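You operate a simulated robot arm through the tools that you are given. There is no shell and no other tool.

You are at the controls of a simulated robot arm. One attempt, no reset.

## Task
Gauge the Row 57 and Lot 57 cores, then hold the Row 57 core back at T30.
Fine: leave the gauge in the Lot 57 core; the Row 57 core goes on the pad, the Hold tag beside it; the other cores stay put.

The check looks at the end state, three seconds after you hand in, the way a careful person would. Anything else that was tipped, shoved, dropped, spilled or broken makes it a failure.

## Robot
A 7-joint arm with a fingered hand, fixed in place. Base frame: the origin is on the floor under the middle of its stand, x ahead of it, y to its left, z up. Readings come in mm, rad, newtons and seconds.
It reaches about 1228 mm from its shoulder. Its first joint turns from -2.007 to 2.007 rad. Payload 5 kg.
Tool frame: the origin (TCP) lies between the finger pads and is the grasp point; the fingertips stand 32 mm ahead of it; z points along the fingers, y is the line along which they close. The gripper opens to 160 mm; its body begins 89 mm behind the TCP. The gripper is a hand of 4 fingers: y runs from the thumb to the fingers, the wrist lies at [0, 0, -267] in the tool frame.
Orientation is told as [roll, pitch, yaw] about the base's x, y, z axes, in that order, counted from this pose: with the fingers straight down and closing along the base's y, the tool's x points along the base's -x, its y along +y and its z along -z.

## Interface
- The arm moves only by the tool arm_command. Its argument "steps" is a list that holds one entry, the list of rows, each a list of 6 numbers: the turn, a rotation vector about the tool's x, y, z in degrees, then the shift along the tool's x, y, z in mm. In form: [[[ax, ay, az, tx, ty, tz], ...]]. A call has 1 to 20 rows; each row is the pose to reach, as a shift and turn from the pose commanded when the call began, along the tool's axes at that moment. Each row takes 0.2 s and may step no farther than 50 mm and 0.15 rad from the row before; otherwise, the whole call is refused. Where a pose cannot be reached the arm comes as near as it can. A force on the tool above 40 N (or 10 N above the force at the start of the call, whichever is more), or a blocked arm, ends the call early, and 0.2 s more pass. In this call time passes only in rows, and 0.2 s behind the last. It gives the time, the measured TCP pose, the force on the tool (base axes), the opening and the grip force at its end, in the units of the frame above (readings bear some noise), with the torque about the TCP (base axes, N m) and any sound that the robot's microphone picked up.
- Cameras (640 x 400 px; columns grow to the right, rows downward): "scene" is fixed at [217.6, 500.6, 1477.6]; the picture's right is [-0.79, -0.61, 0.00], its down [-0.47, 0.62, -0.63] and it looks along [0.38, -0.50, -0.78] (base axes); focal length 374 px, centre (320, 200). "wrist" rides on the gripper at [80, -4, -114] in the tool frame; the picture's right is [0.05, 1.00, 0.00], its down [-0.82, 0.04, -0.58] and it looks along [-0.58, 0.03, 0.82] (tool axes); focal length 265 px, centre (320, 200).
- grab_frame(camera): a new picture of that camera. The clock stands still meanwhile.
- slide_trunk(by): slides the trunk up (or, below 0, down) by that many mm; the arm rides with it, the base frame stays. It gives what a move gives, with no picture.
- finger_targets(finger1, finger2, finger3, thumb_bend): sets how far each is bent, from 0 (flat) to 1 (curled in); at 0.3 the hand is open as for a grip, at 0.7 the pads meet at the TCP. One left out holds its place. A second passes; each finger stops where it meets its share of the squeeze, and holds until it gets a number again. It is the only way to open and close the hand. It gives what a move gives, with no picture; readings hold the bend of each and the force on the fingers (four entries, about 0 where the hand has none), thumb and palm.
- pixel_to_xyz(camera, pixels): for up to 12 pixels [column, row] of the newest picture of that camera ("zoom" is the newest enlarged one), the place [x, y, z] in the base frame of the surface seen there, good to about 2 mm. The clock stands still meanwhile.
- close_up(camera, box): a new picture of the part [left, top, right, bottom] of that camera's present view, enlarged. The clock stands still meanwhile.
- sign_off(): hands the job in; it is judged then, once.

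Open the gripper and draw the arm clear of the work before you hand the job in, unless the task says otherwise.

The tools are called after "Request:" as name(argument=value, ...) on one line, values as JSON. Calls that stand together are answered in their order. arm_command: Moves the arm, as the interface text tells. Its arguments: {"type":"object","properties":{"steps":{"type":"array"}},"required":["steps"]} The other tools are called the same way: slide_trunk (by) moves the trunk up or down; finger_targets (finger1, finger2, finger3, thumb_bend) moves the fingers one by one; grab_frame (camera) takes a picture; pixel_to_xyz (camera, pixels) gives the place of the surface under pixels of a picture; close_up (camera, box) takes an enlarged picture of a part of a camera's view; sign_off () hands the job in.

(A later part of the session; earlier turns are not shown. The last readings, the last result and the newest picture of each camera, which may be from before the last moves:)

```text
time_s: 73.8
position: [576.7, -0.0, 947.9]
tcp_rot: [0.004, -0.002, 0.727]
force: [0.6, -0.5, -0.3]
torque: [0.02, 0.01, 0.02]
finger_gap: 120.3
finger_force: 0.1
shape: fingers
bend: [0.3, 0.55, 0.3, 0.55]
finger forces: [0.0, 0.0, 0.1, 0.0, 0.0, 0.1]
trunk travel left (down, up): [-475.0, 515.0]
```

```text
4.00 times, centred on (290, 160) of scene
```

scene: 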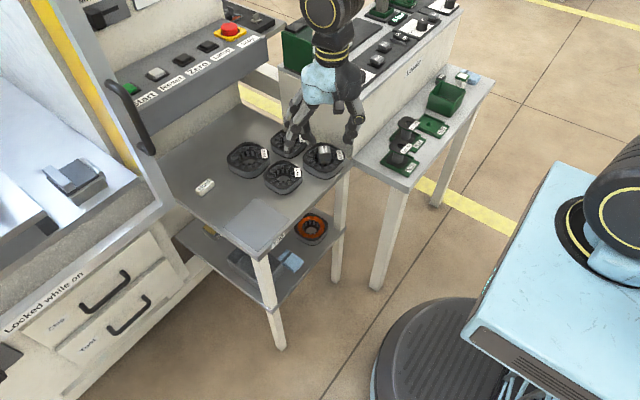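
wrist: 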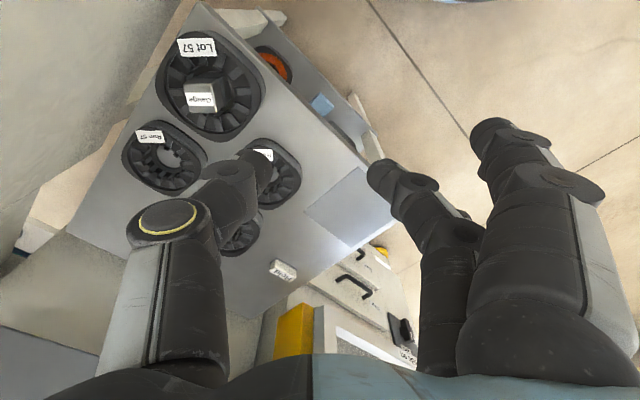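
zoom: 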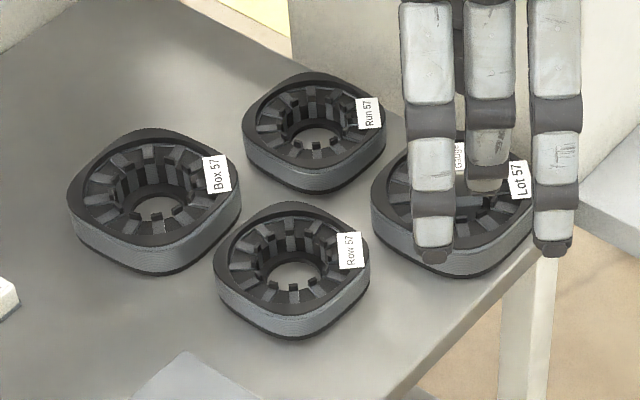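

Now Row, Box and Run are unobstructed in the scene zoom. I measure their rims, especially the edges facing the central gap near zoom (270,205), (300,195), (375,215).

Request:
pixel_to_xyz(camera="zoom", pixels=[[72, 195], [238, 190], [150, 132], [160, 245], [247, 125], [383, 130], [313, 76], [315, 172], [217, 262], [366, 262], [290, 206], [295, 315]])

Request:
pixel_to_xyz(camera="zoom", pixels=[[245, 210], [232, 215], [335, 205], [345, 215], [300, 190], [375, 215], [262, 195], [250, 160], [340, 195], [360, 200], [330, 208], [240, 235]])

```text
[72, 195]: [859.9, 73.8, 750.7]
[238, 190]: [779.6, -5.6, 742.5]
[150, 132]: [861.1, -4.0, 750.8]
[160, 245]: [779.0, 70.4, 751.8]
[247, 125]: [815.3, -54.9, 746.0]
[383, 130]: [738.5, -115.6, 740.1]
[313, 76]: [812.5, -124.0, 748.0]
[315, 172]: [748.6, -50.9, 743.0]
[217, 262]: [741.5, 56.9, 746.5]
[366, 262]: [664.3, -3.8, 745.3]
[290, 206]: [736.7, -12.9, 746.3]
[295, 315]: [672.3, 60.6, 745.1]
```

```text
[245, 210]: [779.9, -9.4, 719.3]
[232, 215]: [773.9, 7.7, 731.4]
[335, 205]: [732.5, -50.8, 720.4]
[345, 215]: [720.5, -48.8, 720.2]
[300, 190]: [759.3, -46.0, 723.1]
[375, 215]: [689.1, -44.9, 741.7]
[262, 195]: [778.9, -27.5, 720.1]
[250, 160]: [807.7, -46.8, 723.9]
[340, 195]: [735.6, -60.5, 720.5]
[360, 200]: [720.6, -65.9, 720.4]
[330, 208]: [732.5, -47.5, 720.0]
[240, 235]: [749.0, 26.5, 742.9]
```

Box is centred ≈(820,33.5), Run ≈(778,−86.5). The best thumb slot is on Row's −y side at x≈717, between Lot (edge x≈708) and Run (edge x≈735), with the fingers on the free +y side, so I turn the hand back to yaw ≈ −3.5° and move above Row 57 at height.

Request:
arm_command(steps=[[[0, 0, 7.5, 0, 0, 0], [0, 0, 15, 0, 0, 0], [0, 0, 22.5, 0, 0, 0], [0, 0, 30, 0, 0, 0], [0, 0, 37.5, 0, 0, 0], [0, 0, 45.2, 0, 0, 0]]])

Request:
finger_targets(finger1=0.42, finger2=0.42, finger3=0.42, thumb_bend=0.46)

Request:
grab_frame(camera="wrist")

Request:
close_up(camera="wrist", box=[230, 100, 390, 230])

```text
time_s: 75.2
position: [577.3, -1.4, 948.2]
tcp_rot: [0.001, 0.0, -0.065]
force: [-0.2, 0.1, 0.0]
torque: [0.03, -0.02, 0.0]
finger_gap: 120.4
finger_force: 0.1
shape: fingers
bend: [0.3, 0.55, 0.3, 0.55]
finger forces: [0.0, 0.0, 0.0, 0.1, 0.1, 0.1]
trunk travel left (down, up): [-475.0, 515.0]
```

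```text
time_s: 76.2
position: [577.7, -0.5, 947.8]
tcp_rot: [0.0, -0.001, -0.063]
force: [-0.2, -0.3, 0.7]
torque: [-0.01, 0.02, 0.01]
finger_gap: 115.6
finger_force: 0.1
shape: fingers
bend: [0.42, 0.42, 0.42, 0.46]
finger forces: [0.0, 0.0, 0.0, 0.0, 0.1, 0.1]
trunk travel left (down, up): [-475.0, 515.0]
```

```text
taken
```

wrist: 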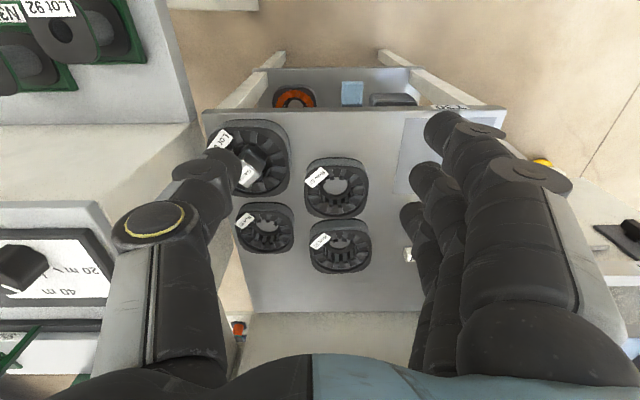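

```text
3.08 times, centred on (310, 165) of wrist
```

zoom: 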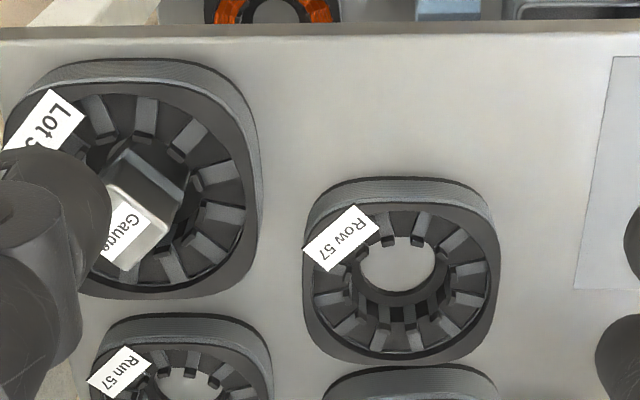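

The view is aligned with the core's sides. I measure Row's edges and the neighbours' corners around the thumb slot (between Lot's corner near (245,282) and Run's near (250,330)).

Request:
pixel_to_xyz(camera="zoom", pixels=[[305, 290], [498, 290], [400, 207], [400, 358], [255, 250], [247, 275], [232, 288], [235, 322], [255, 335], [270, 360], [400, 380], [280, 305]])

Request:
pixel_to_xyz(camera="zoom", pixels=[[388, 243], [415, 240], [358, 258], [440, 258], [352, 282], [448, 280], [395, 318], [412, 318], [365, 308], [440, 305], [305, 250], [497, 250]])

```text
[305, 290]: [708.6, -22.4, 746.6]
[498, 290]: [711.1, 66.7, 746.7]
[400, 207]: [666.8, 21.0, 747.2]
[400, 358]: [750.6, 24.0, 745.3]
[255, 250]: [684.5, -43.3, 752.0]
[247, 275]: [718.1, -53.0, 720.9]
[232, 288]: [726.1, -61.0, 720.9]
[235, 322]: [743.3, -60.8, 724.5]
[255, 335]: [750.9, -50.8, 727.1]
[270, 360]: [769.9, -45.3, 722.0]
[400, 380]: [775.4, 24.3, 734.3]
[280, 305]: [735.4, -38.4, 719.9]
```

```text
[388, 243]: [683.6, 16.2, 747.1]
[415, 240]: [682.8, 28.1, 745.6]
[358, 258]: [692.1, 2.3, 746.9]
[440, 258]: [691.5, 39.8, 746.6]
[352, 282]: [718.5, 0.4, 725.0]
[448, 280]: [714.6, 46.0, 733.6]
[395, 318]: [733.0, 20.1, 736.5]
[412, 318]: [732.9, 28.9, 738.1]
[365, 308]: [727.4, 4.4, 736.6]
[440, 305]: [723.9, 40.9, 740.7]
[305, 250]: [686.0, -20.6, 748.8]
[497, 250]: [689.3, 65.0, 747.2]
```

Row 57: x 665.5–752, y −22.4–66.7, centre ≈(709,22). I move the hand over it with the thumb slot at x≈718: TCP to (718,24,850).

Request:
arm_command(steps=[[[0, 0, 0, -34.7, 8.4, 15], [0, 0, 0, -69.4, 16.8, 30], [0, 0, 0, -104, 25.1, 60], [0, 0, 0, -138.7, 33.5, 90], [0, 0, 0, -138.7, 33.5, 98]]])

Request:
grab_frame(camera="wrist")

Request:
close_up(camera="scene", box=[220, 90, 360, 210])

```text
time_s: 77.4
position: [716.3, 27.0, 850.4]
tcp_rot: [0.003, 0.0, -0.065]
force: [0.3, 0.0, -0.1]
torque: [-0.03, 0.0, 0.01]
finger_gap: 115.0
finger_force: 0.1
shape: fingers
bend: [0.42, 0.42, 0.42, 0.46]
finger forces: [0.0, 0.0, 0.0, 0.1, 0.1, 0.0]
trunk travel left (down, up): [-475.0, 515.0]
```

```text
taken
```

wrist: 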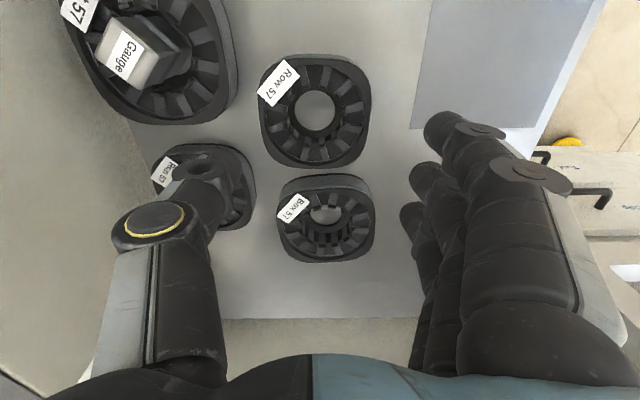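

```text
3.33 times, centred on (290, 150) of scene
```

zoom: 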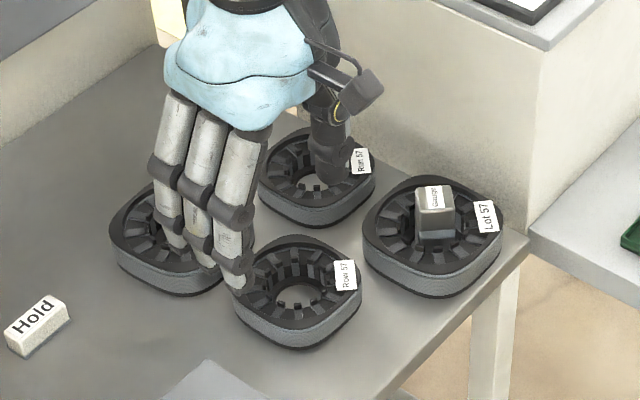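

I read the thumb tip's position at wrist (200,165)–(212,170) and finger tips at (425,125), (415,170), (405,210) relative to the TCP.

Request:
pixel_to_xyz(camera="wrist", pixels=[[205, 157], [190, 162], [215, 165], [228, 175], [232, 190], [430, 118], [427, 140], [415, 165], [412, 185], [405, 205], [404, 220], [220, 160]])

Request:
close_up(camera="wrist", box=[120, 120, 300, 260])

```text
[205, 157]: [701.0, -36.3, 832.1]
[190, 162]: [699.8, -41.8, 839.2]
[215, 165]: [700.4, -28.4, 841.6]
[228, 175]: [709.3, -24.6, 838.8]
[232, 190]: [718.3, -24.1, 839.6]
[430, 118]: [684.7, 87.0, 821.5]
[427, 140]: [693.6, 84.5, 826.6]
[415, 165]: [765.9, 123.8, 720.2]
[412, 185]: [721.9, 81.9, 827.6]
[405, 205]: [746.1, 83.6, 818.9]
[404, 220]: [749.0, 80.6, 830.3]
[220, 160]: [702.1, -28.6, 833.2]
```

```text
2.86 times, centred on (210, 190) of wrist
```

zoom: 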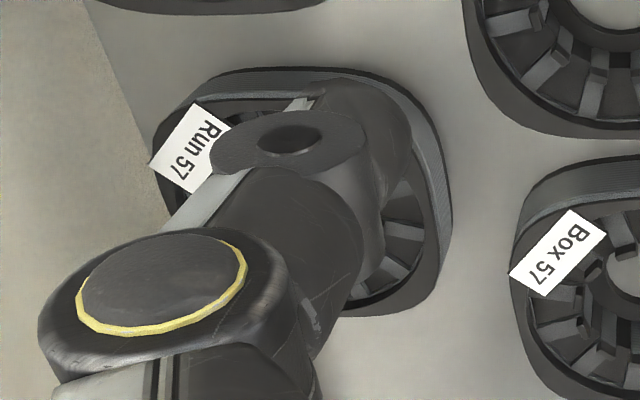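

Thumb pad's inner face is at y≈−24.5, only 2 mm outside Row's edge (−22.4). I open the thumb to 0.44, shift +2 mm in x, and descend to TCP z≈795 (tips just above core tops) to check.

Request:
finger_targets(thumb_bend=0.44)

Request:
arm_command(steps=[[[0, 0, 0, -2, 0, 15], [0, 0, 0, -2, 0, 35], [0, 0, 0, -2, 0, 55]]])

Request:
close_up(camera="wrist", box=[160, 60, 460, 260])

Request:
close_up(camera="scene", box=[220, 110, 340, 210])

```text
time_s: 78.4
position: [717.3, 25.0, 850.0]
tcp_rot: [0.003, 0.0, -0.063]
force: [0.0, 0.2, -0.1]
torque: [0.0, -0.03, -0.03]
finger_gap: 119.0
finger_force: 0.0
shape: fingers
bend: [0.42, 0.42, 0.42, 0.44]
finger forces: [0.1, 0.0, 0.0, 0.0, 0.0, 0.1]
trunk travel left (down, up): [-475.0, 515.0]
```

```text
time_s: 79.2
position: [720.5, 23.5, 793.3]
tcp_rot: [0.004, 0.001, -0.063]
force: [0.0, -0.4, -0.3]
torque: [0.02, -0.02, -0.03]
finger_gap: 119.3
finger_force: 0.1
shape: fingers
bend: [0.42, 0.42, 0.42, 0.44]
finger forces: [0.0, 0.1, 0.1, 0.0, 0.1, 0.0]
trunk travel left (down, up): [-475.0, 515.0]
```

```text
2.00 times, centred on (310, 160) of wrist
```

zoom: 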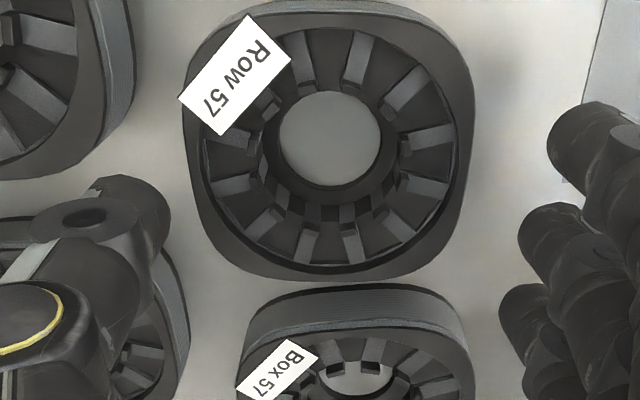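

```text
4.00 times, centred on (280, 160) of scene
```

zoom: 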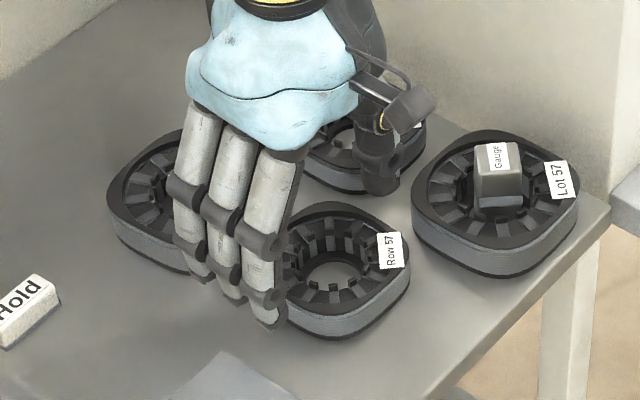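

I check the thumb tip location relative to the gap: zoom of wrist at (165,215), (130,182), (100,185), plus core edges.

Request:
close_up(camera="wrist", box=[160, 60, 460, 260])

Request:
pixel_to_xyz(camera="zoom", pixels=[[165, 205], [168, 235], [140, 182], [105, 182], [95, 195], [160, 260], [187, 150], [130, 100], [95, 165], [180, 290], [525, 215], [515, 300]])

```text
2.00 times, centred on (310, 160) of wrist
```

zoom: 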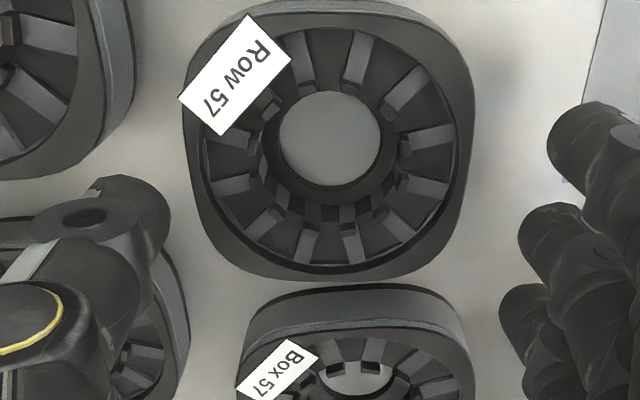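

```text
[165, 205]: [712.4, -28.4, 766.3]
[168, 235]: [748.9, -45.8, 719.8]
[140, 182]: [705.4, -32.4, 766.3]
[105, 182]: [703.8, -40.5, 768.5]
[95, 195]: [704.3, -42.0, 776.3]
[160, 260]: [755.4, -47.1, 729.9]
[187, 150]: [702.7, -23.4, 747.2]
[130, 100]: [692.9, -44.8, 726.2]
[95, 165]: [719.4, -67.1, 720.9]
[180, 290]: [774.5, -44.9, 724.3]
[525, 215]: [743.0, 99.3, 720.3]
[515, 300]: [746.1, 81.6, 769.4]
```

The thumb has ~5 mm clearance to Row's edge and ≥6 mm to Lot and Run. I descend 16 mm and check force, then further.

Request:
arm_command(steps=[[[0, 0, 0, 0, 0, 4], [0, 0, 0, 0, 0, 8], [0, 0, 0, 0, 0, 12], [0, 0, 0, 0, 0, 16]]])

Request:
close_up(camera="wrist", box=[160, 60, 460, 260])

Request:
pixel_to_xyz(camera="zoom", pixels=[[160, 200], [150, 185], [130, 178], [100, 180], [60, 190], [185, 160], [165, 250], [185, 270], [525, 215], [515, 305], [550, 130]])

```text
time_s: 80.2
position: [719.2, 26.2, 779.0]
tcp_rot: [0.002, 0.0, -0.064]
force: [0.0, -0.3, -0.7]
torque: [-0.02, 0.0, -0.04]
finger_gap: 119.2
finger_force: 0.0
shape: fingers
bend: [0.42, 0.42, 0.42, 0.44]
finger forces: [0.0, 0.1, 0.0, 0.1, 0.1, 0.1]
trunk travel left (down, up): [-475.0, 515.0]
```

```text
2.00 times, centred on (310, 160) of wrist
```

zoom: 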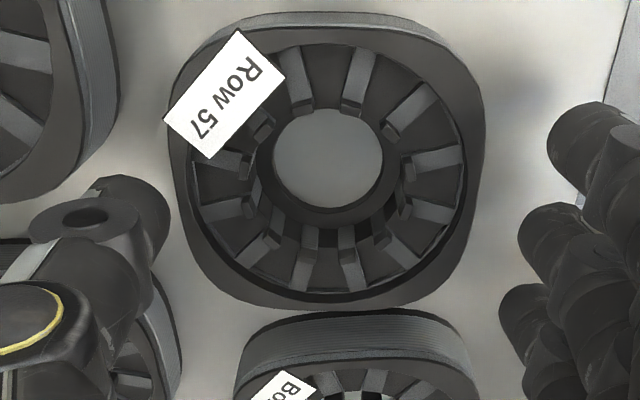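

```text
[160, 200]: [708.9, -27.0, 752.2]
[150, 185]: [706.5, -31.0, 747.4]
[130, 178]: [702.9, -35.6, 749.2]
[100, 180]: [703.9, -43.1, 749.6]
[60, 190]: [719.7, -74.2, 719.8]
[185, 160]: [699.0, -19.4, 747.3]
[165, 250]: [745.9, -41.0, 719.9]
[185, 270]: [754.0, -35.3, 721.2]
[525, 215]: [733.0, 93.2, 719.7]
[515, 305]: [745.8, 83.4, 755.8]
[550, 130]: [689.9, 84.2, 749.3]
```

Clearances stay fine with no contact (tips now at z≈747). I descend 16 mm more so the tips reach z≈730 beside the core.

Request:
arm_command(steps=[[[0, 0, 0, 0, 0, 4], [0, 0, 0, 0, 0, 8], [0, 0, 0, 0, 0, 12], [0, 0, 0, 0, 0, 16]]])

Request:
close_up(camera="wrist", box=[160, 60, 460, 260])

Request:
close_up(camera="scene", box=[220, 110, 340, 210])

```text
time_s: 81.2
position: [720.3, 25.0, 764.9]
tcp_rot: [0.003, 0.0, -0.067]
force: [-0.1, -1.1, 0.3]
torque: [0.02, -0.03, -0.05]
finger_gap: 119.1
finger_force: 0.0
shape: fingers
bend: [0.42, 0.42, 0.42, 0.44]
finger forces: [0.0, 0.0, 0.0, 0.0, 0.0, 0.0]
trunk travel left (down, up): [-475.0, 515.0]
```

```text
2.00 times, centred on (310, 160) of wrist
```

zoom: 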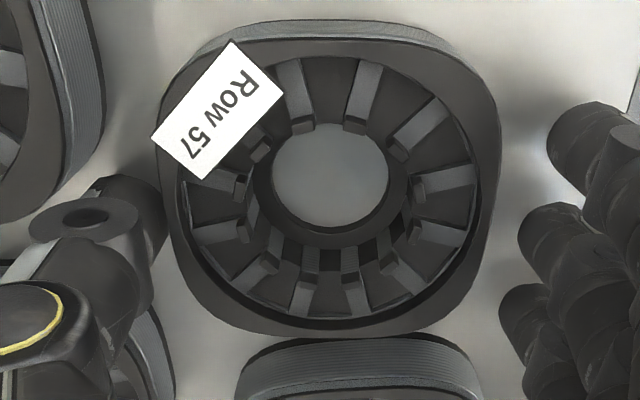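

```text
4.00 times, centred on (280, 160) of scene
```

zoom: 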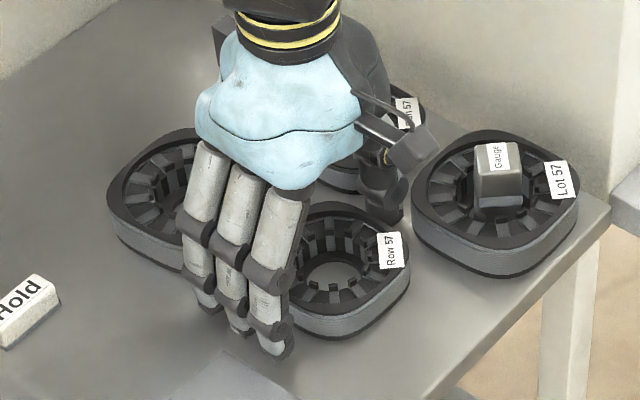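

No contact; I go 4 mm lower, then bring the digits in gently (fingers 0.49, thumb 0.47) and read forces.

Request:
arm_command(steps=[[[0, 0, 0, 0, 0, 2], [0, 0, 0, 0, 0, 4]]])

Request:
finger_targets(finger1=0.49, finger2=0.49, finger3=0.49, thumb_bend=0.47)

Request:
close_up(camera="wrist", box=[160, 60, 460, 260])

```text
time_s: 81.8
position: [719.9, 25.8, 759.3]
tcp_rot: [0.002, 0.0, -0.063]
force: [-0.1, 0.0, 0.3]
torque: [-0.02, 0.0, -0.01]
finger_gap: 119.6
finger_force: 0.9
shape: fingers
bend: [0.42, 0.42, 0.42, 0.44]
finger forces: [0.1, 0.1, 0.0, 0.1, 0.4, 0.1]
trunk travel left (down, up): [-475.0, 515.0]
```

```text
time_s: 82.8
position: [719.7, 25.7, 759.0]
tcp_rot: [0.003, 0.0, -0.063]
force: [1.7, 0.1, 10.3]
torque: [0.72, -0.05, -0.1]
finger_gap: 103.3
finger_force: 5.7
shape: fingers
bend: [0.48, 0.48, 0.48, 0.46]
finger forces: [3.8, 3.6, 3.3, 0.0, 1.2, 0.0]
trunk travel left (down, up): [-475.0, 515.0]
```

```text
2.00 times, centred on (310, 160) of wrist
```

zoom: 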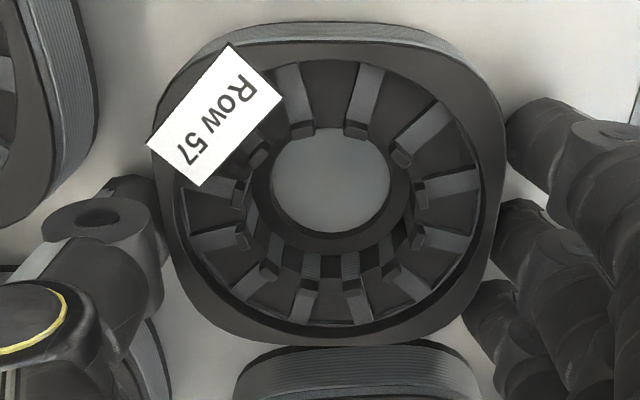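

The +10 N with +0.72 N·m shows the fingertips touch the table at this bend. I raise 6 mm and then continue closing.

Request:
arm_command(steps=[[[0, 0, 0, 0, 0, -3], [0, 0, 0, 0, 0, -6.5]]])

Request:
finger_targets(finger1=0.51, finger2=0.51, finger3=0.51, thumb_bend=0.48)

Request:
close_up(camera="wrist", box=[160, 60, 460, 260])

```text
time_s: 83.4
position: [718.9, 24.0, 765.5]
tcp_rot: [0.002, 0.001, -0.063]
force: [-0.4, 1.1, 0.3]
torque: [0.02, 0.0, 0.01]
finger_gap: 101.4
finger_force: 0.9
shape: fingers
bend: [0.49, 0.48, 0.49, 0.47]
finger forces: [0.3, 1.0, 0.0, 0.0, 0.4, 0.0]
trunk travel left (down, up): [-475.0, 515.0]
```

```text
time_s: 84.4
position: [718.8, 24.2, 765.7]
tcp_rot: [0.004, -0.001, -0.062]
force: [-0.6, 0.9, 0.3]
torque: [0.03, 0.01, -0.03]
finger_gap: 99.4
finger_force: 2.7
shape: fingers
bend: [0.49, 0.49, 0.51, 0.47]
finger forces: [1.3, 2.0, 0.1, 0.0, 2.8, 0.1]
trunk travel left (down, up): [-475.0, 515.0]
```

```text
2.00 times, centred on (310, 160) of wrist
```

zoom: 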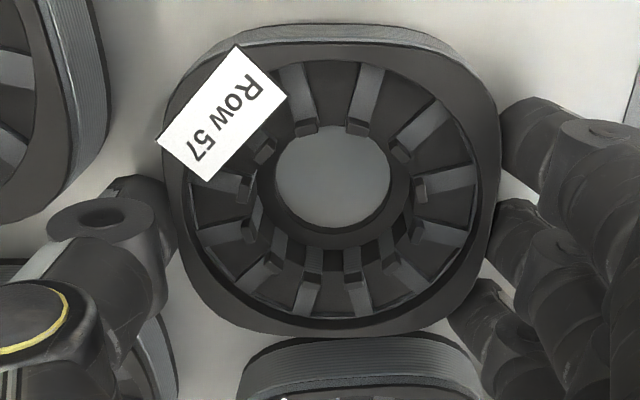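

Balanced light contact: fingers 1.3/2.0 N, thumb 2.8 N. I increase the squeeze: fingers 0.58, thumb 0.50.

Request:
finger_targets(finger1=0.57, finger2=0.57, finger3=0.57, thumb_bend=0.5)

Request:
close_up(camera="wrist", box=[160, 60, 460, 260])

```text
time_s: 85.4
position: [717.8, 24.0, 765.8]
tcp_rot: [0.0, 0.001, -0.063]
force: [0.0, 0.4, 0.3]
torque: [0.01, -0.03, -0.03]
finger_gap: 97.7
finger_force: 9.8
shape: fingers
bend: [0.52, 0.51, 0.54, 0.48]
finger forces: [3.6, 4.6, 1.4, 0.1, 9.9, 0.0]
trunk travel left (down, up): [-475.0, 515.0]
```

```text
2.00 times, centred on (310, 160) of wrist
```

zoom: 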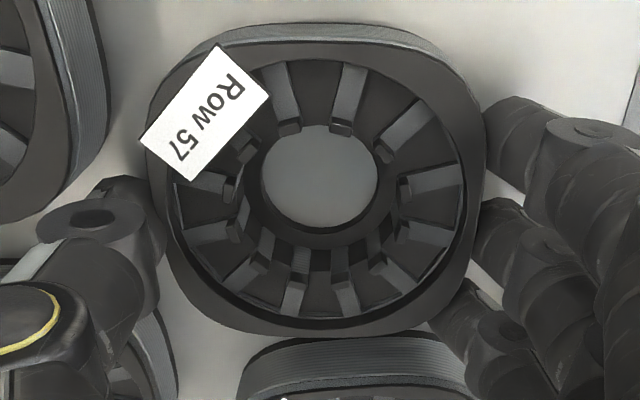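

Grip is 9.9 N on the thumb vs 9.6 N over three fingers. I increase the squeeze a little more with the thumb moving along, then test-lift 6 mm.

Request:
finger_targets(finger1=0.61, finger2=0.61, finger3=0.61, thumb_bend=0.54)

Request:
arm_command(steps=[[[0, 0, 0, 0, 0, -3], [0, 0, 0, 0, 0, -6]]])

Request:
close_up(camera="wrist", box=[160, 60, 460, 260])

Request:
close_up(camera="scene", box=[220, 110, 340, 210])

```text
time_s: 86.4
position: [719.1, 23.9, 766.1]
tcp_rot: [0.005, 0.001, -0.063]
force: [-1.1, 0.6, -0.6]
torque: [0.03, -0.01, -0.01]
finger_gap: 97.1
finger_force: 18.8
shape: fingers
bend: [0.53, 0.52, 0.56, 0.49]
finger forces: [6.8, 7.6, 4.4, 0.0, 18.9, 0.1]
trunk travel left (down, up): [-475.0, 515.0]
```

```text
time_s: 87.0
position: [718.9, 22.6, 771.2]
tcp_rot: [0.002, 0.002, -0.064]
force: [0.2, -0.5, -3.3]
torque: [0.04, -0.04, 0.01]
finger_gap: 97.1
finger_force: 18.4
shape: fingers
bend: [0.53, 0.52, 0.56, 0.49]
finger forces: [6.9, 7.6, 4.4, 0.0, 18.9, 0.0]
trunk travel left (down, up): [-475.0, 515.0]
```

```text
2.00 times, centred on (310, 160) of wrist
```

zoom: 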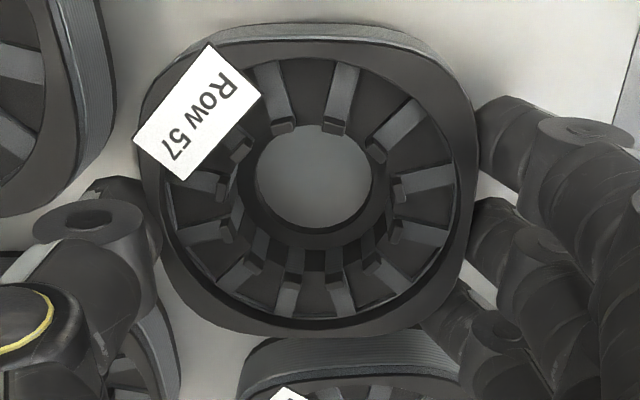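

```text
4.00 times, centred on (280, 160) of scene
```

zoom: 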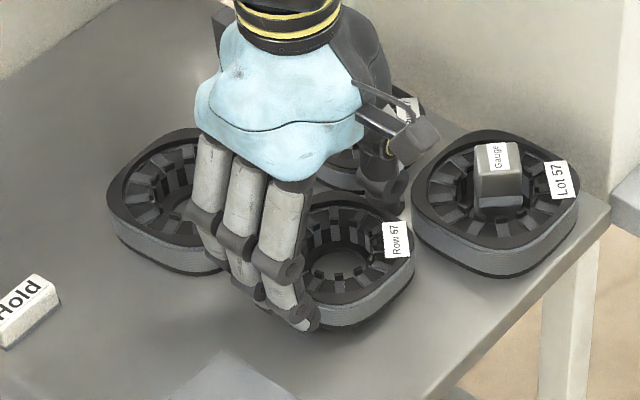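

The core lifted (−3.3 N, mass ≈0.35 kg) and stays firm at 18.9 N. I lift straight up another 55 mm and measure the core's position in the hand.

Request:
arm_command(steps=[[[0, 0, 0, 0, 0, -10], [0, 0, 0, 0, 0, -25], [0, 0, 0, 0, 0, -40], [0, 0, 0, 0, 0, -55]]])

Request:
grab_frame(camera="wrist")

Request:
grab_frame(camera="scene")

Request:
close_up(camera="wrist", box=[160, 60, 460, 260])

Request:
pixel_to_xyz(camera="zoom", pixels=[[145, 150], [475, 140], [310, 48], [300, 320], [300, 180], [180, 280], [420, 300], [440, 80]])

```text
time_s: 88.0
position: [717.9, 24.6, 826.7]
tcp_rot: [0.003, 0.002, -0.065]
force: [-0.2, 0.5, -4.5]
torque: [0.05, -0.06, 0.01]
finger_gap: 97.2
finger_force: 19.2
shape: fingers
bend: [0.53, 0.52, 0.56, 0.49]
finger forces: [6.8, 7.5, 4.4, 0.0, 19.0, 0.1]
trunk travel left (down, up): [-475.0, 515.0]
```

```text
taken
```

wrist: 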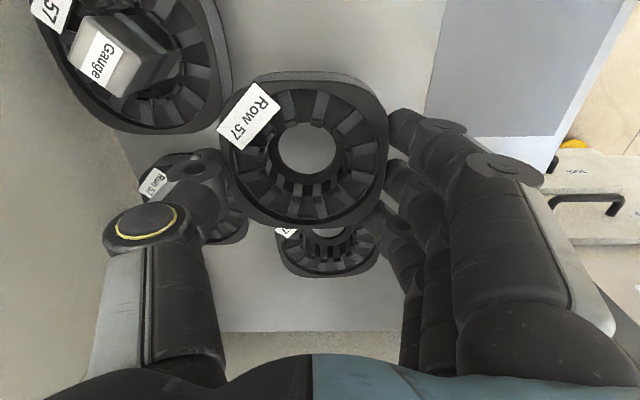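

```text
taken
```

scene: 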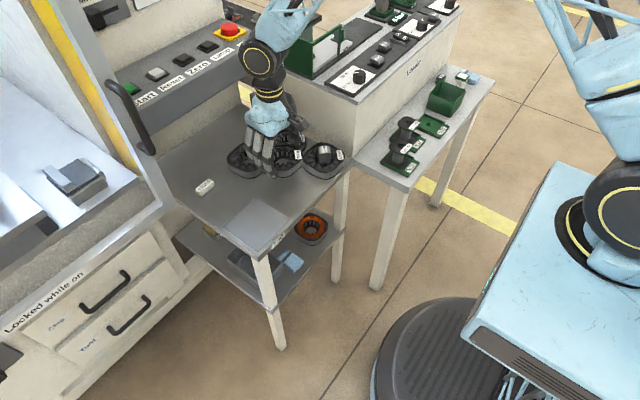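

```text
2.00 times, centred on (310, 160) of wrist
```

zoom: 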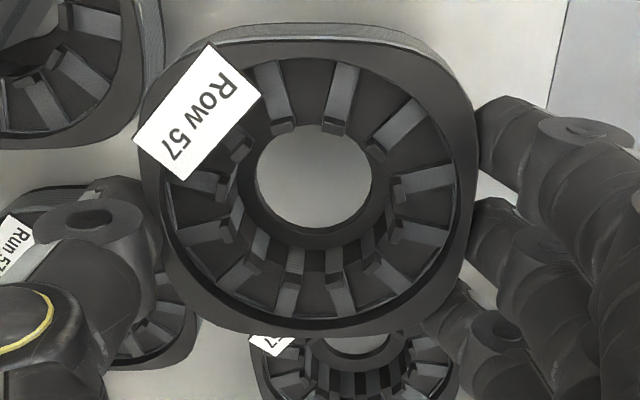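

```text
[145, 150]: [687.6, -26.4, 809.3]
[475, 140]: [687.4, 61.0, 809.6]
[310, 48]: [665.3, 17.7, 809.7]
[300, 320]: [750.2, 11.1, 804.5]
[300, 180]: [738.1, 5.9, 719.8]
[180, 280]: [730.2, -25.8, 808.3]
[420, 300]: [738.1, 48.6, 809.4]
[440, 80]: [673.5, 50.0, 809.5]
```

Core is held level, centre ≈(707.7,17.3), top z≈809.5. I carry it toward the pad so that its centre comes to about (667,167.5), keeping the height.

Request:
arm_command(steps=[[[0, 0, 0, 12.5, 36.8, -5], [0, 0, 0, 25.1, 73.6, -5], [0, 0, 0, 37.6, 110.5, -5], [0, 0, 0, 50.2, 147.3, -5]]])

Request:
grab_frame(camera="wrist")

Request:
grab_frame(camera="scene")

Request:
pixel_to_xyz(camera="wrist", pixels=[[231, 130], [390, 130], [310, 83], [310, 218], [305, 150]])

```text
time_s: 89.0
position: [677.5, 176.1, 830.6]
tcp_rot: [0.002, 0.0, -0.065]
force: [-0.2, 0.6, -4.7]
torque: [0.05, -0.07, 0.03]
finger_gap: 97.1
finger_force: 17.9
shape: fingers
bend: [0.53, 0.52, 0.56, 0.49]
finger forces: [6.8, 7.5, 4.5, 0.0, 18.8, 0.1]
trunk travel left (down, up): [-475.0, 515.0]
```

```text
taken
```

wrist: 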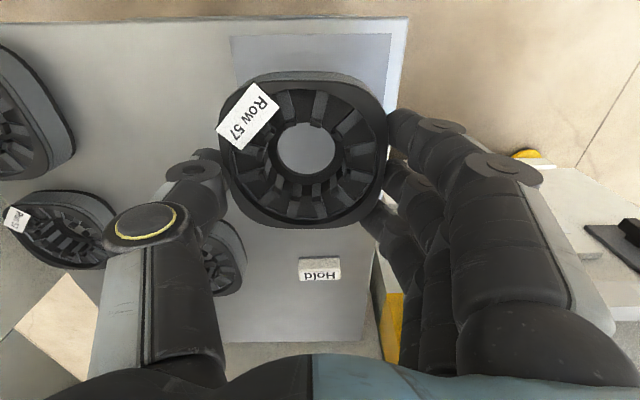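

```text
taken
```

scene: 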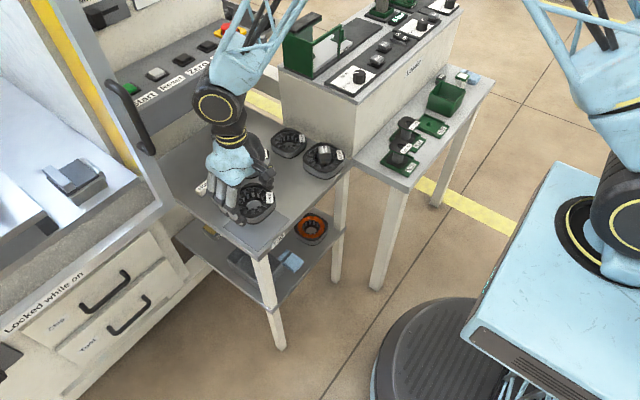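

```text
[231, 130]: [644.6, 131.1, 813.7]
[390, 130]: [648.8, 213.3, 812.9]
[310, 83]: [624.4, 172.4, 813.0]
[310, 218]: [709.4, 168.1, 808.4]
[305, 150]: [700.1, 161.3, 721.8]
```

The core is over the pad, centre ≈(667,169). I lower 60 mm to just above the pad.

Request:
arm_command(steps=[[[0, 0, 0, 0, -1, 20], [0, 0, 0, 0, -1, 40], [0, 0, 0, 0, -1, 53], [0, 0, 0, 0, -1, 60]]])

Request:
close_up(camera="scene", box=[190, 150, 320, 250])

Request:
close_up(camera="wrist", box=[160, 60, 460, 260])

Request:
pixel_to_xyz(camera="zoom", pixels=[[145, 150], [475, 140], [310, 50], [300, 325], [180, 280], [440, 80]])

```text
time_s: 90.0
position: [679.4, 173.4, 772.9]
tcp_rot: [0.002, 0.003, -0.065]
force: [-0.3, 0.4, -5.1]
torque: [0.02, -0.02, -0.01]
finger_gap: 97.1
finger_force: 19.5
shape: fingers
bend: [0.53, 0.52, 0.56, 0.49]
finger forces: [6.8, 7.5, 4.5, 0.1, 18.7, 0.0]
trunk travel left (down, up): [-475.0, 515.0]
```

```text
4.00 times, centred on (255, 200) of scene
```

zoom: 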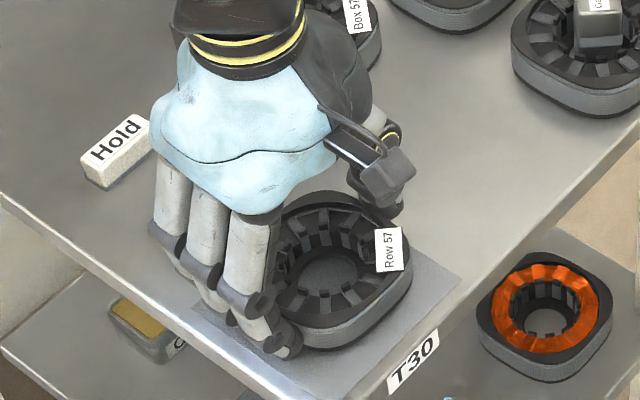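

```text
2.00 times, centred on (310, 160) of wrist
```

zoom: 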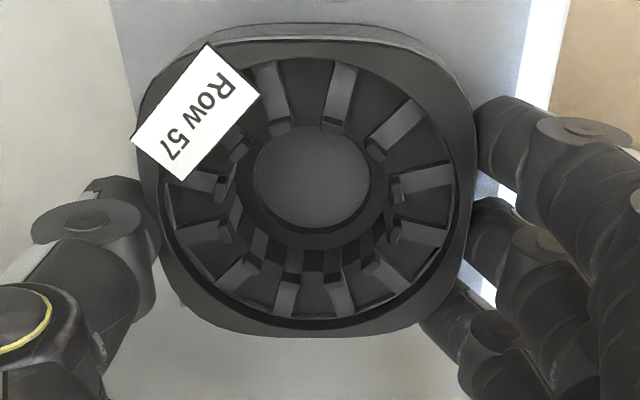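

```text
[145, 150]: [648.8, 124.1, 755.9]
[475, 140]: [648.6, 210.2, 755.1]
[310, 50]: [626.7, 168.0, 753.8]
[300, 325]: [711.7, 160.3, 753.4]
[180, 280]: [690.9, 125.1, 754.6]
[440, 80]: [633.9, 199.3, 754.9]
```

Core centre is ≈(669,167.3), bottom ~5 mm above the pad. I shift 2 mm in −x and lower until light contact.

Request:
arm_command(steps=[[[0, 0, 0, 2, 0, 2], [0, 0, 0, 2, 0, 4], [0, 0, 0, 2, 0, 5.5]]])

```text
time_s: 90.8
position: [676.2, 174.6, 766.2]
tcp_rot: [0.003, 0.0, -0.063]
force: [-0.3, 0.3, -4.8]
torque: [0.04, -0.02, -0.01]
finger_gap: 97.2
finger_force: 19.2
shape: fingers
bend: [0.53, 0.52, 0.56, 0.49]
finger forces: [6.8, 7.4, 4.5, 0.0, 18.8, 0.0]
trunk travel left (down, up): [-475.0, 515.0]
```

No contact yet (−4.8 N still hanging). I lower 2 mm more in small steps.

Request:
arm_command(steps=[[[0, 0, 0, 0, 0, 1], [0, 0, 0, 0, 0, 2]]])

```text
time_s: 91.4
position: [677.7, 175.7, 763.5]
tcp_rot: [0.001, 0.001, -0.064]
force: [-1.5, 0.0, -2.1]
torque: [-0.13, 0.07, -0.05]
finger_gap: 96.7
finger_force: 18.3
shape: fingers
bend: [0.53, 0.52, 0.56, 0.49]
finger forces: [6.9, 7.4, 4.2, 0.0, 19.1, 0.1]
trunk travel left (down, up): [-475.0, 515.0]
```

Contact has begun (−2.1 N left of −4.8). I lower 0.8 mm more and release: fingers first to 0.46, thumb to 0.44.

Request:
arm_command(steps=[[[0, 0, 0, 0, 0, 0.8]]])

Request:
finger_targets(finger1=0.46, finger2=0.46, finger3=0.46, thumb_bend=0.44)

Request:
close_up(camera="wrist", box=[160, 60, 460, 260])

Request:
pixel_to_xyz(camera="zoom", pixels=[[145, 150], [475, 140], [310, 55], [300, 325], [180, 280], [440, 80]])

```text
time_s: 91.8
position: [677.4, 175.3, 764.9]
tcp_rot: [0.001, 0.0, -0.062]
force: [-3.6, -0.1, 5.0]
torque: [-0.22, 0.14, -0.11]
finger_gap: 96.8
finger_force: 18.6
shape: fingers
bend: [0.53, 0.52, 0.56, 0.49]
finger forces: [7.2, 7.2, 4.2, 0.0, 18.9, 0.0]
trunk travel left (down, up): [-475.0, 515.0]
```

```text
time_s: 92.8
position: [679.1, 174.6, 765.4]
tcp_rot: [0.003, 0.001, -0.062]
force: [-0.1, -0.2, 0.3]
torque: [-0.04, -0.03, 0.03]
finger_gap: 111.8
finger_force: 0.3
shape: fingers
bend: [0.46, 0.46, 0.46, 0.44]
finger forces: [0.1, 0.1, 0.0, 0.0, 0.6, 0.0]
trunk travel left (down, up): [-475.0, 515.0]
```

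```text
2.00 times, centred on (310, 160) of wrist
```

zoom: 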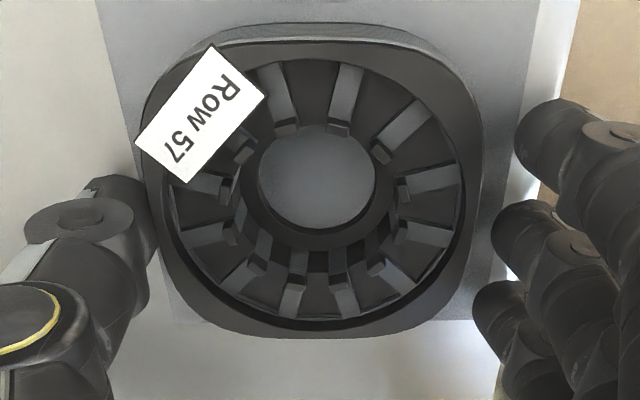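

```text
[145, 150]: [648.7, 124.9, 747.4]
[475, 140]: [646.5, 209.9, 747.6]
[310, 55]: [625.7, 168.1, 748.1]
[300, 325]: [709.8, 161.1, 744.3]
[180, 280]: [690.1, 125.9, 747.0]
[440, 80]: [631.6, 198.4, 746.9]
```

Row 57 rests on the pad, centre ≈(667.7,167.5), top z≈747.5. I open the thumb and fingers a bit more and raise the hand straight up.

Request:
finger_targets(finger1=0.42, finger2=0.42, finger3=0.42, thumb_bend=0.41)

Request:
arm_command(steps=[[[0, 0, 0, 0, 0, -10], [0, 0, 0, 0, 0, -30], [0, 0, 0, 0, 0, -60], [0, 0, 0, 0, 0, -100], [0, 0, 0, 0, 0, -130]]])

Request:
grab_frame(camera="wrist")

Request:
grab_frame(camera="scene")

```text
time_s: 93.8
position: [677.8, 174.7, 763.8]
tcp_rot: [0.003, 0.0, -0.063]
force: [-0.4, -0.2, 0.2]
torque: [0.03, -0.05, 0.0]
finger_gap: 124.4
finger_force: 0.1
shape: fingers
bend: [0.42, 0.42, 0.42, 0.41]
finger forces: [0.0, 0.0, 0.0, 0.0, 0.1, 0.1]
trunk travel left (down, up): [-475.0, 515.0]
```

```text
time_s: 95.0
position: [678.7, 176.7, 894.0]
tcp_rot: [0.001, -0.002, -0.065]
force: [-0.2, 0.3, -0.8]
torque: [-0.01, 0.0, 0.0]
finger_gap: 124.9
finger_force: 0.1
shape: fingers
bend: [0.42, 0.42, 0.42, 0.41]
finger forces: [0.0, 0.0, 0.0, 0.1, 0.0, 0.0]
trunk travel left (down, up): [-475.0, 515.0]
```

```text
taken
```

wrist: 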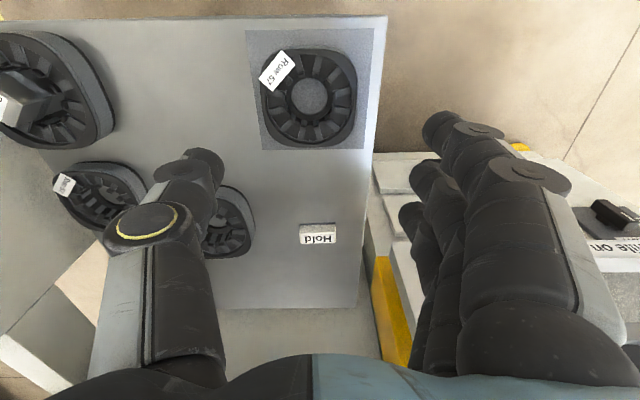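

```text
taken
```

scene: 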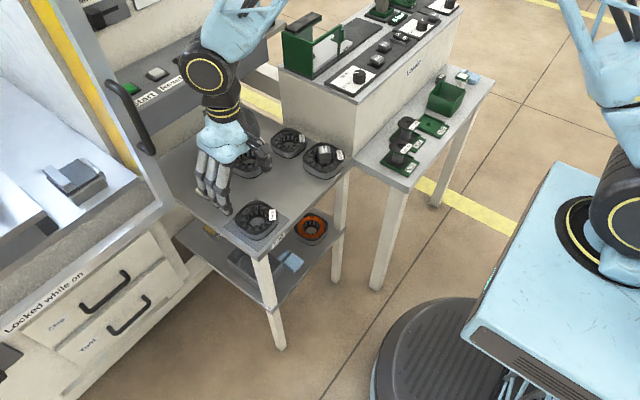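

Row 57 is on the pad. Now I measure the Hold tag at wrist (318,233).

Request:
close_up(camera="wrist", box=[270, 190, 370, 260])

Request:
pixel_to_xyz(camera="zoom", pixels=[[195, 260], [425, 260], [195, 330], [420, 340], [310, 290], [310, 225], [195, 205], [420, 205], [310, 345], [310, 380], [310, 180]])

```text
5.71 times, centred on (320, 225) of wrist
```

zoom: 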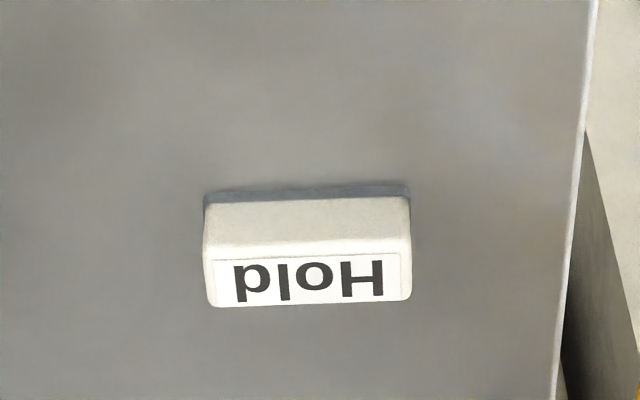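

```text
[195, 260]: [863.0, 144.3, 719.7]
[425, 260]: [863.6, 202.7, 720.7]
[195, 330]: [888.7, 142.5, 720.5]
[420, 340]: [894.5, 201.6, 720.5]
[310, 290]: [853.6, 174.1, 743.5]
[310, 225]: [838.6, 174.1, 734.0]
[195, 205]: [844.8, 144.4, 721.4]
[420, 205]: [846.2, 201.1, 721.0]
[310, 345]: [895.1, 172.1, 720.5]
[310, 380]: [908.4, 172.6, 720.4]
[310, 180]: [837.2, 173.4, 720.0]
```

The tag is at x≈838–859, y≈148–198, top z≈743.5. Because the console overhangs at x≥880 above z≈945, I'll approach tilted 20° (wrist leaning back), with finger 2 and thumb at 0.5, to a point above the tag at TCP (839,173,800).

Request:
finger_targets(finger1=0.3, finger2=0.5, finger3=0.3, thumb_bend=0.5)

Request:
arm_command(steps=[[[-0.13, -4, -0.73, -32, 1.5, 18.8], [-0.26, -8, -1.46, -64, 2.9, 37.6], [-0.38, -12, -2.2, -96, 4.4, 56.4], [-0.51, -16, -2.9, -128, 5.8, 75.2], [-0.64, -20, -3.65, -160.2, 7.3, 94]]])

Request:
grab_frame(camera="wrist")

Request:
grab_frame(camera="scene")

```text
time_s: 96.0
position: [678.1, 178.2, 892.9]
tcp_rot: [0.003, 0.003, -0.063]
force: [-0.5, 1.0, 0.1]
torque: [0.03, 0.03, 0.04]
finger_gap: 131.1
finger_force: 0.0
shape: fingers
bend: [0.3, 0.5, 0.3, 0.5]
finger forces: [0.0, 0.0, 0.1, 0.1, 0.0, 0.0]
trunk travel left (down, up): [-475.0, 515.0]
```

```text
time_s: 97.0
position: [792.4, 174.2, 816.7]
tcp_rot: [-0.008, -0.254, 0.0]
force: [-13.1, 0.1, 1.2]
torque: [0.17, 0.12, 1.28]
finger_gap: 131.2
finger_force: 6.5
shape: fingers
bend: [0.3, 0.5, 0.29, 0.5]
finger forces: [0.0, 0.1, 12.9, 0.0, 0.1, 0.1]
trunk travel left (down, up): [-475.0, 515.0]
stopped in row 5: the force on the tool passed its limit at 64 N (the readings are from after the stop); the commanded pose is now the measured one
```

```text
taken
```

wrist: 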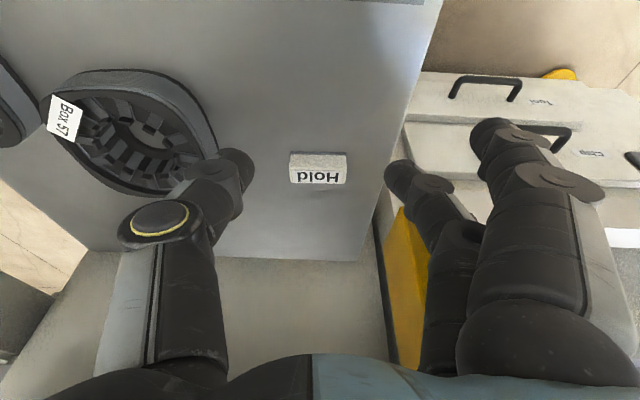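

```text
taken
```

scene: 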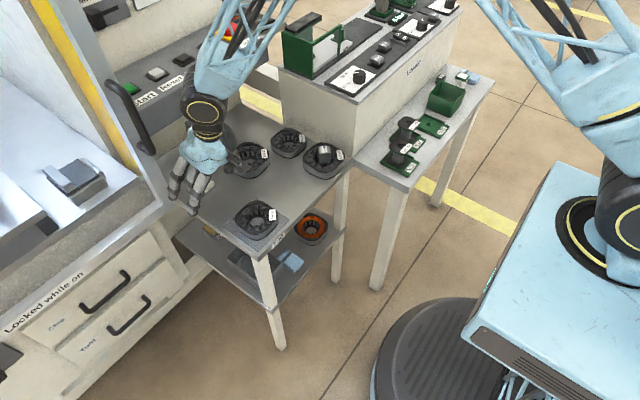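

Finger 3, spread outward at bend 0.3, bumped the machine front near (830,270) and the move stopped. I back off 25 mm and up 10 mm, then curl fingers 1 and 3 in so they're out of the way.

Request:
arm_command(steps=[[[0, 0, 0, 10.8, 0, -8], [0, 0, 0, 21.7, 0, -16]]])

Request:
finger_targets(finger1=0.95, finger2=0.48, finger3=0.95, thumb_bend=0.48)

Request:
grab_frame(camera="wrist")

Request:
close_up(camera="scene", box=[100, 80, 290, 250])

```text
time_s: 97.6
position: [770.4, 172.7, 826.3]
tcp_rot: [-0.005, -0.258, -0.003]
force: [0.0, -0.7, 0.5]
torque: [-0.01, 0.02, -0.02]
finger_gap: 131.1
finger_force: 0.0
shape: fingers
bend: [0.3, 0.5, 0.3, 0.5]
finger forces: [0.0, 0.0, 0.0, 0.0, 0.0, 0.0]
trunk travel left (down, up): [-475.0, 515.0]
```

```text
time_s: 98.6
position: [770.6, 173.0, 826.5]
tcp_rot: [-0.005, -0.258, -0.002]
force: [0.2, 0.7, 0.7]
torque: [-0.01, -0.02, 0.0]
finger_gap: 54.9
finger_force: 0.1
shape: fingers
bend: [0.95, 0.48, 0.95, 0.48]
finger forces: [0.1, 0.0, 0.1, 0.1, 0.0, 0.0]
trunk travel left (down, up): [-475.0, 515.0]
```

```text
taken
```

wrist: 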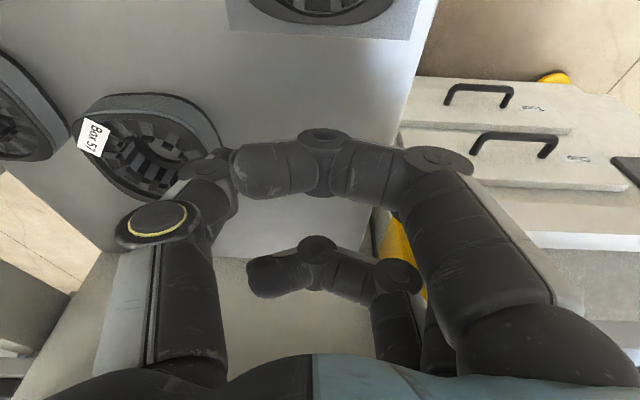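

```text
2.35 times, centred on (195, 165) of scene
```

zoom: 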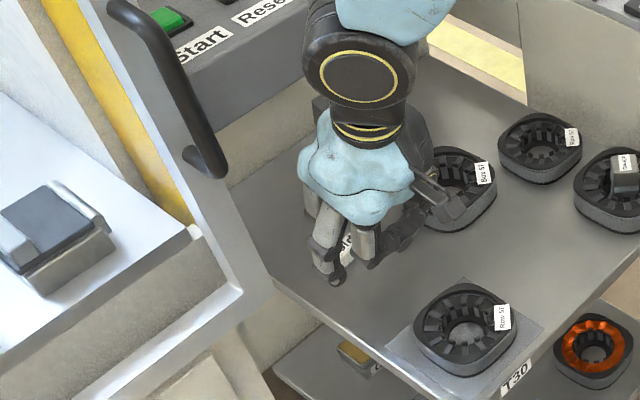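

The curled fingers are out of the way. I check the machine's nearest surfaces seen in this wrist view, at the yellow strip and the edge near (390,240)–(400,120).

Request:
pixel_to_xyz(camera="wrist", pixels=[[398, 250], [385, 225], [378, 210], [400, 140], [410, 90], [430, 250], [415, 300], [370, 240], [540, 230], [300, 240], [345, 215], [360, 215]])

Request:
close_up(camera="scene", box=[140, 140, 260, 240])

Request:
pixel_to_xyz(camera="zoom", pixels=[[60, 250], [130, 290], [30, 180], [80, 150], [170, 150], [120, 340], [345, 160], [330, 175], [140, 260], [180, 300]])

```text
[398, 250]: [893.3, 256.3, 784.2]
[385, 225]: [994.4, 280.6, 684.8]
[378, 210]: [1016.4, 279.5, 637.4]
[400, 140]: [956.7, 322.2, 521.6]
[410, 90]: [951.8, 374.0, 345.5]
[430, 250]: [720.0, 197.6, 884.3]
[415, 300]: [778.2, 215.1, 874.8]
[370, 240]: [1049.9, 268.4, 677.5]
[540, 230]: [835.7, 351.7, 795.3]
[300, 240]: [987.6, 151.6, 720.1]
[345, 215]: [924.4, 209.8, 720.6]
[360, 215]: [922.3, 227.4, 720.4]
```

```text
4.00 times, centred on (200, 190) of scene
```

zoom: 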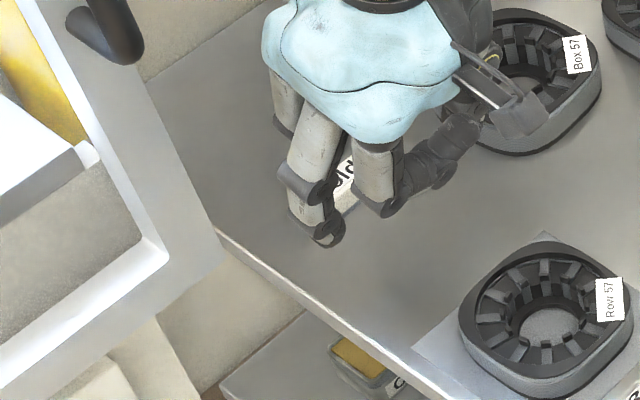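

```text
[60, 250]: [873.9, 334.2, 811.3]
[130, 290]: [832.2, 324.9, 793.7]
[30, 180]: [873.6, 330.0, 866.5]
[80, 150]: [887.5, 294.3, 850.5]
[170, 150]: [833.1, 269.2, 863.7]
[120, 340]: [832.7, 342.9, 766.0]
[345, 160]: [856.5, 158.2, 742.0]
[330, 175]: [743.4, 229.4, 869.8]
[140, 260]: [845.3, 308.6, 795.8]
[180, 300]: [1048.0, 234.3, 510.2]
```

The machine's frame face is at x≈833. I find how far it extends toward −y by reading points near its right edge at zoom (210,240), (180,180), (150,120), (110,50).

Request:
pixel_to_xyz(camera="zoom", pixels=[[210, 240], [205, 245], [180, 180], [175, 185], [150, 120], [145, 125], [120, 75], [218, 262], [215, 250]])

```text
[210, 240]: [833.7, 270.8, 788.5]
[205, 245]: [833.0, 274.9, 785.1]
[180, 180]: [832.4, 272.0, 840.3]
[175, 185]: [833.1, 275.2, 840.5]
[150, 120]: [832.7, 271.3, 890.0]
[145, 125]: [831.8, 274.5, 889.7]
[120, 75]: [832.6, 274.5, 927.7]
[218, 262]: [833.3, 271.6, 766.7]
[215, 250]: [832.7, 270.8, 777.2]
```

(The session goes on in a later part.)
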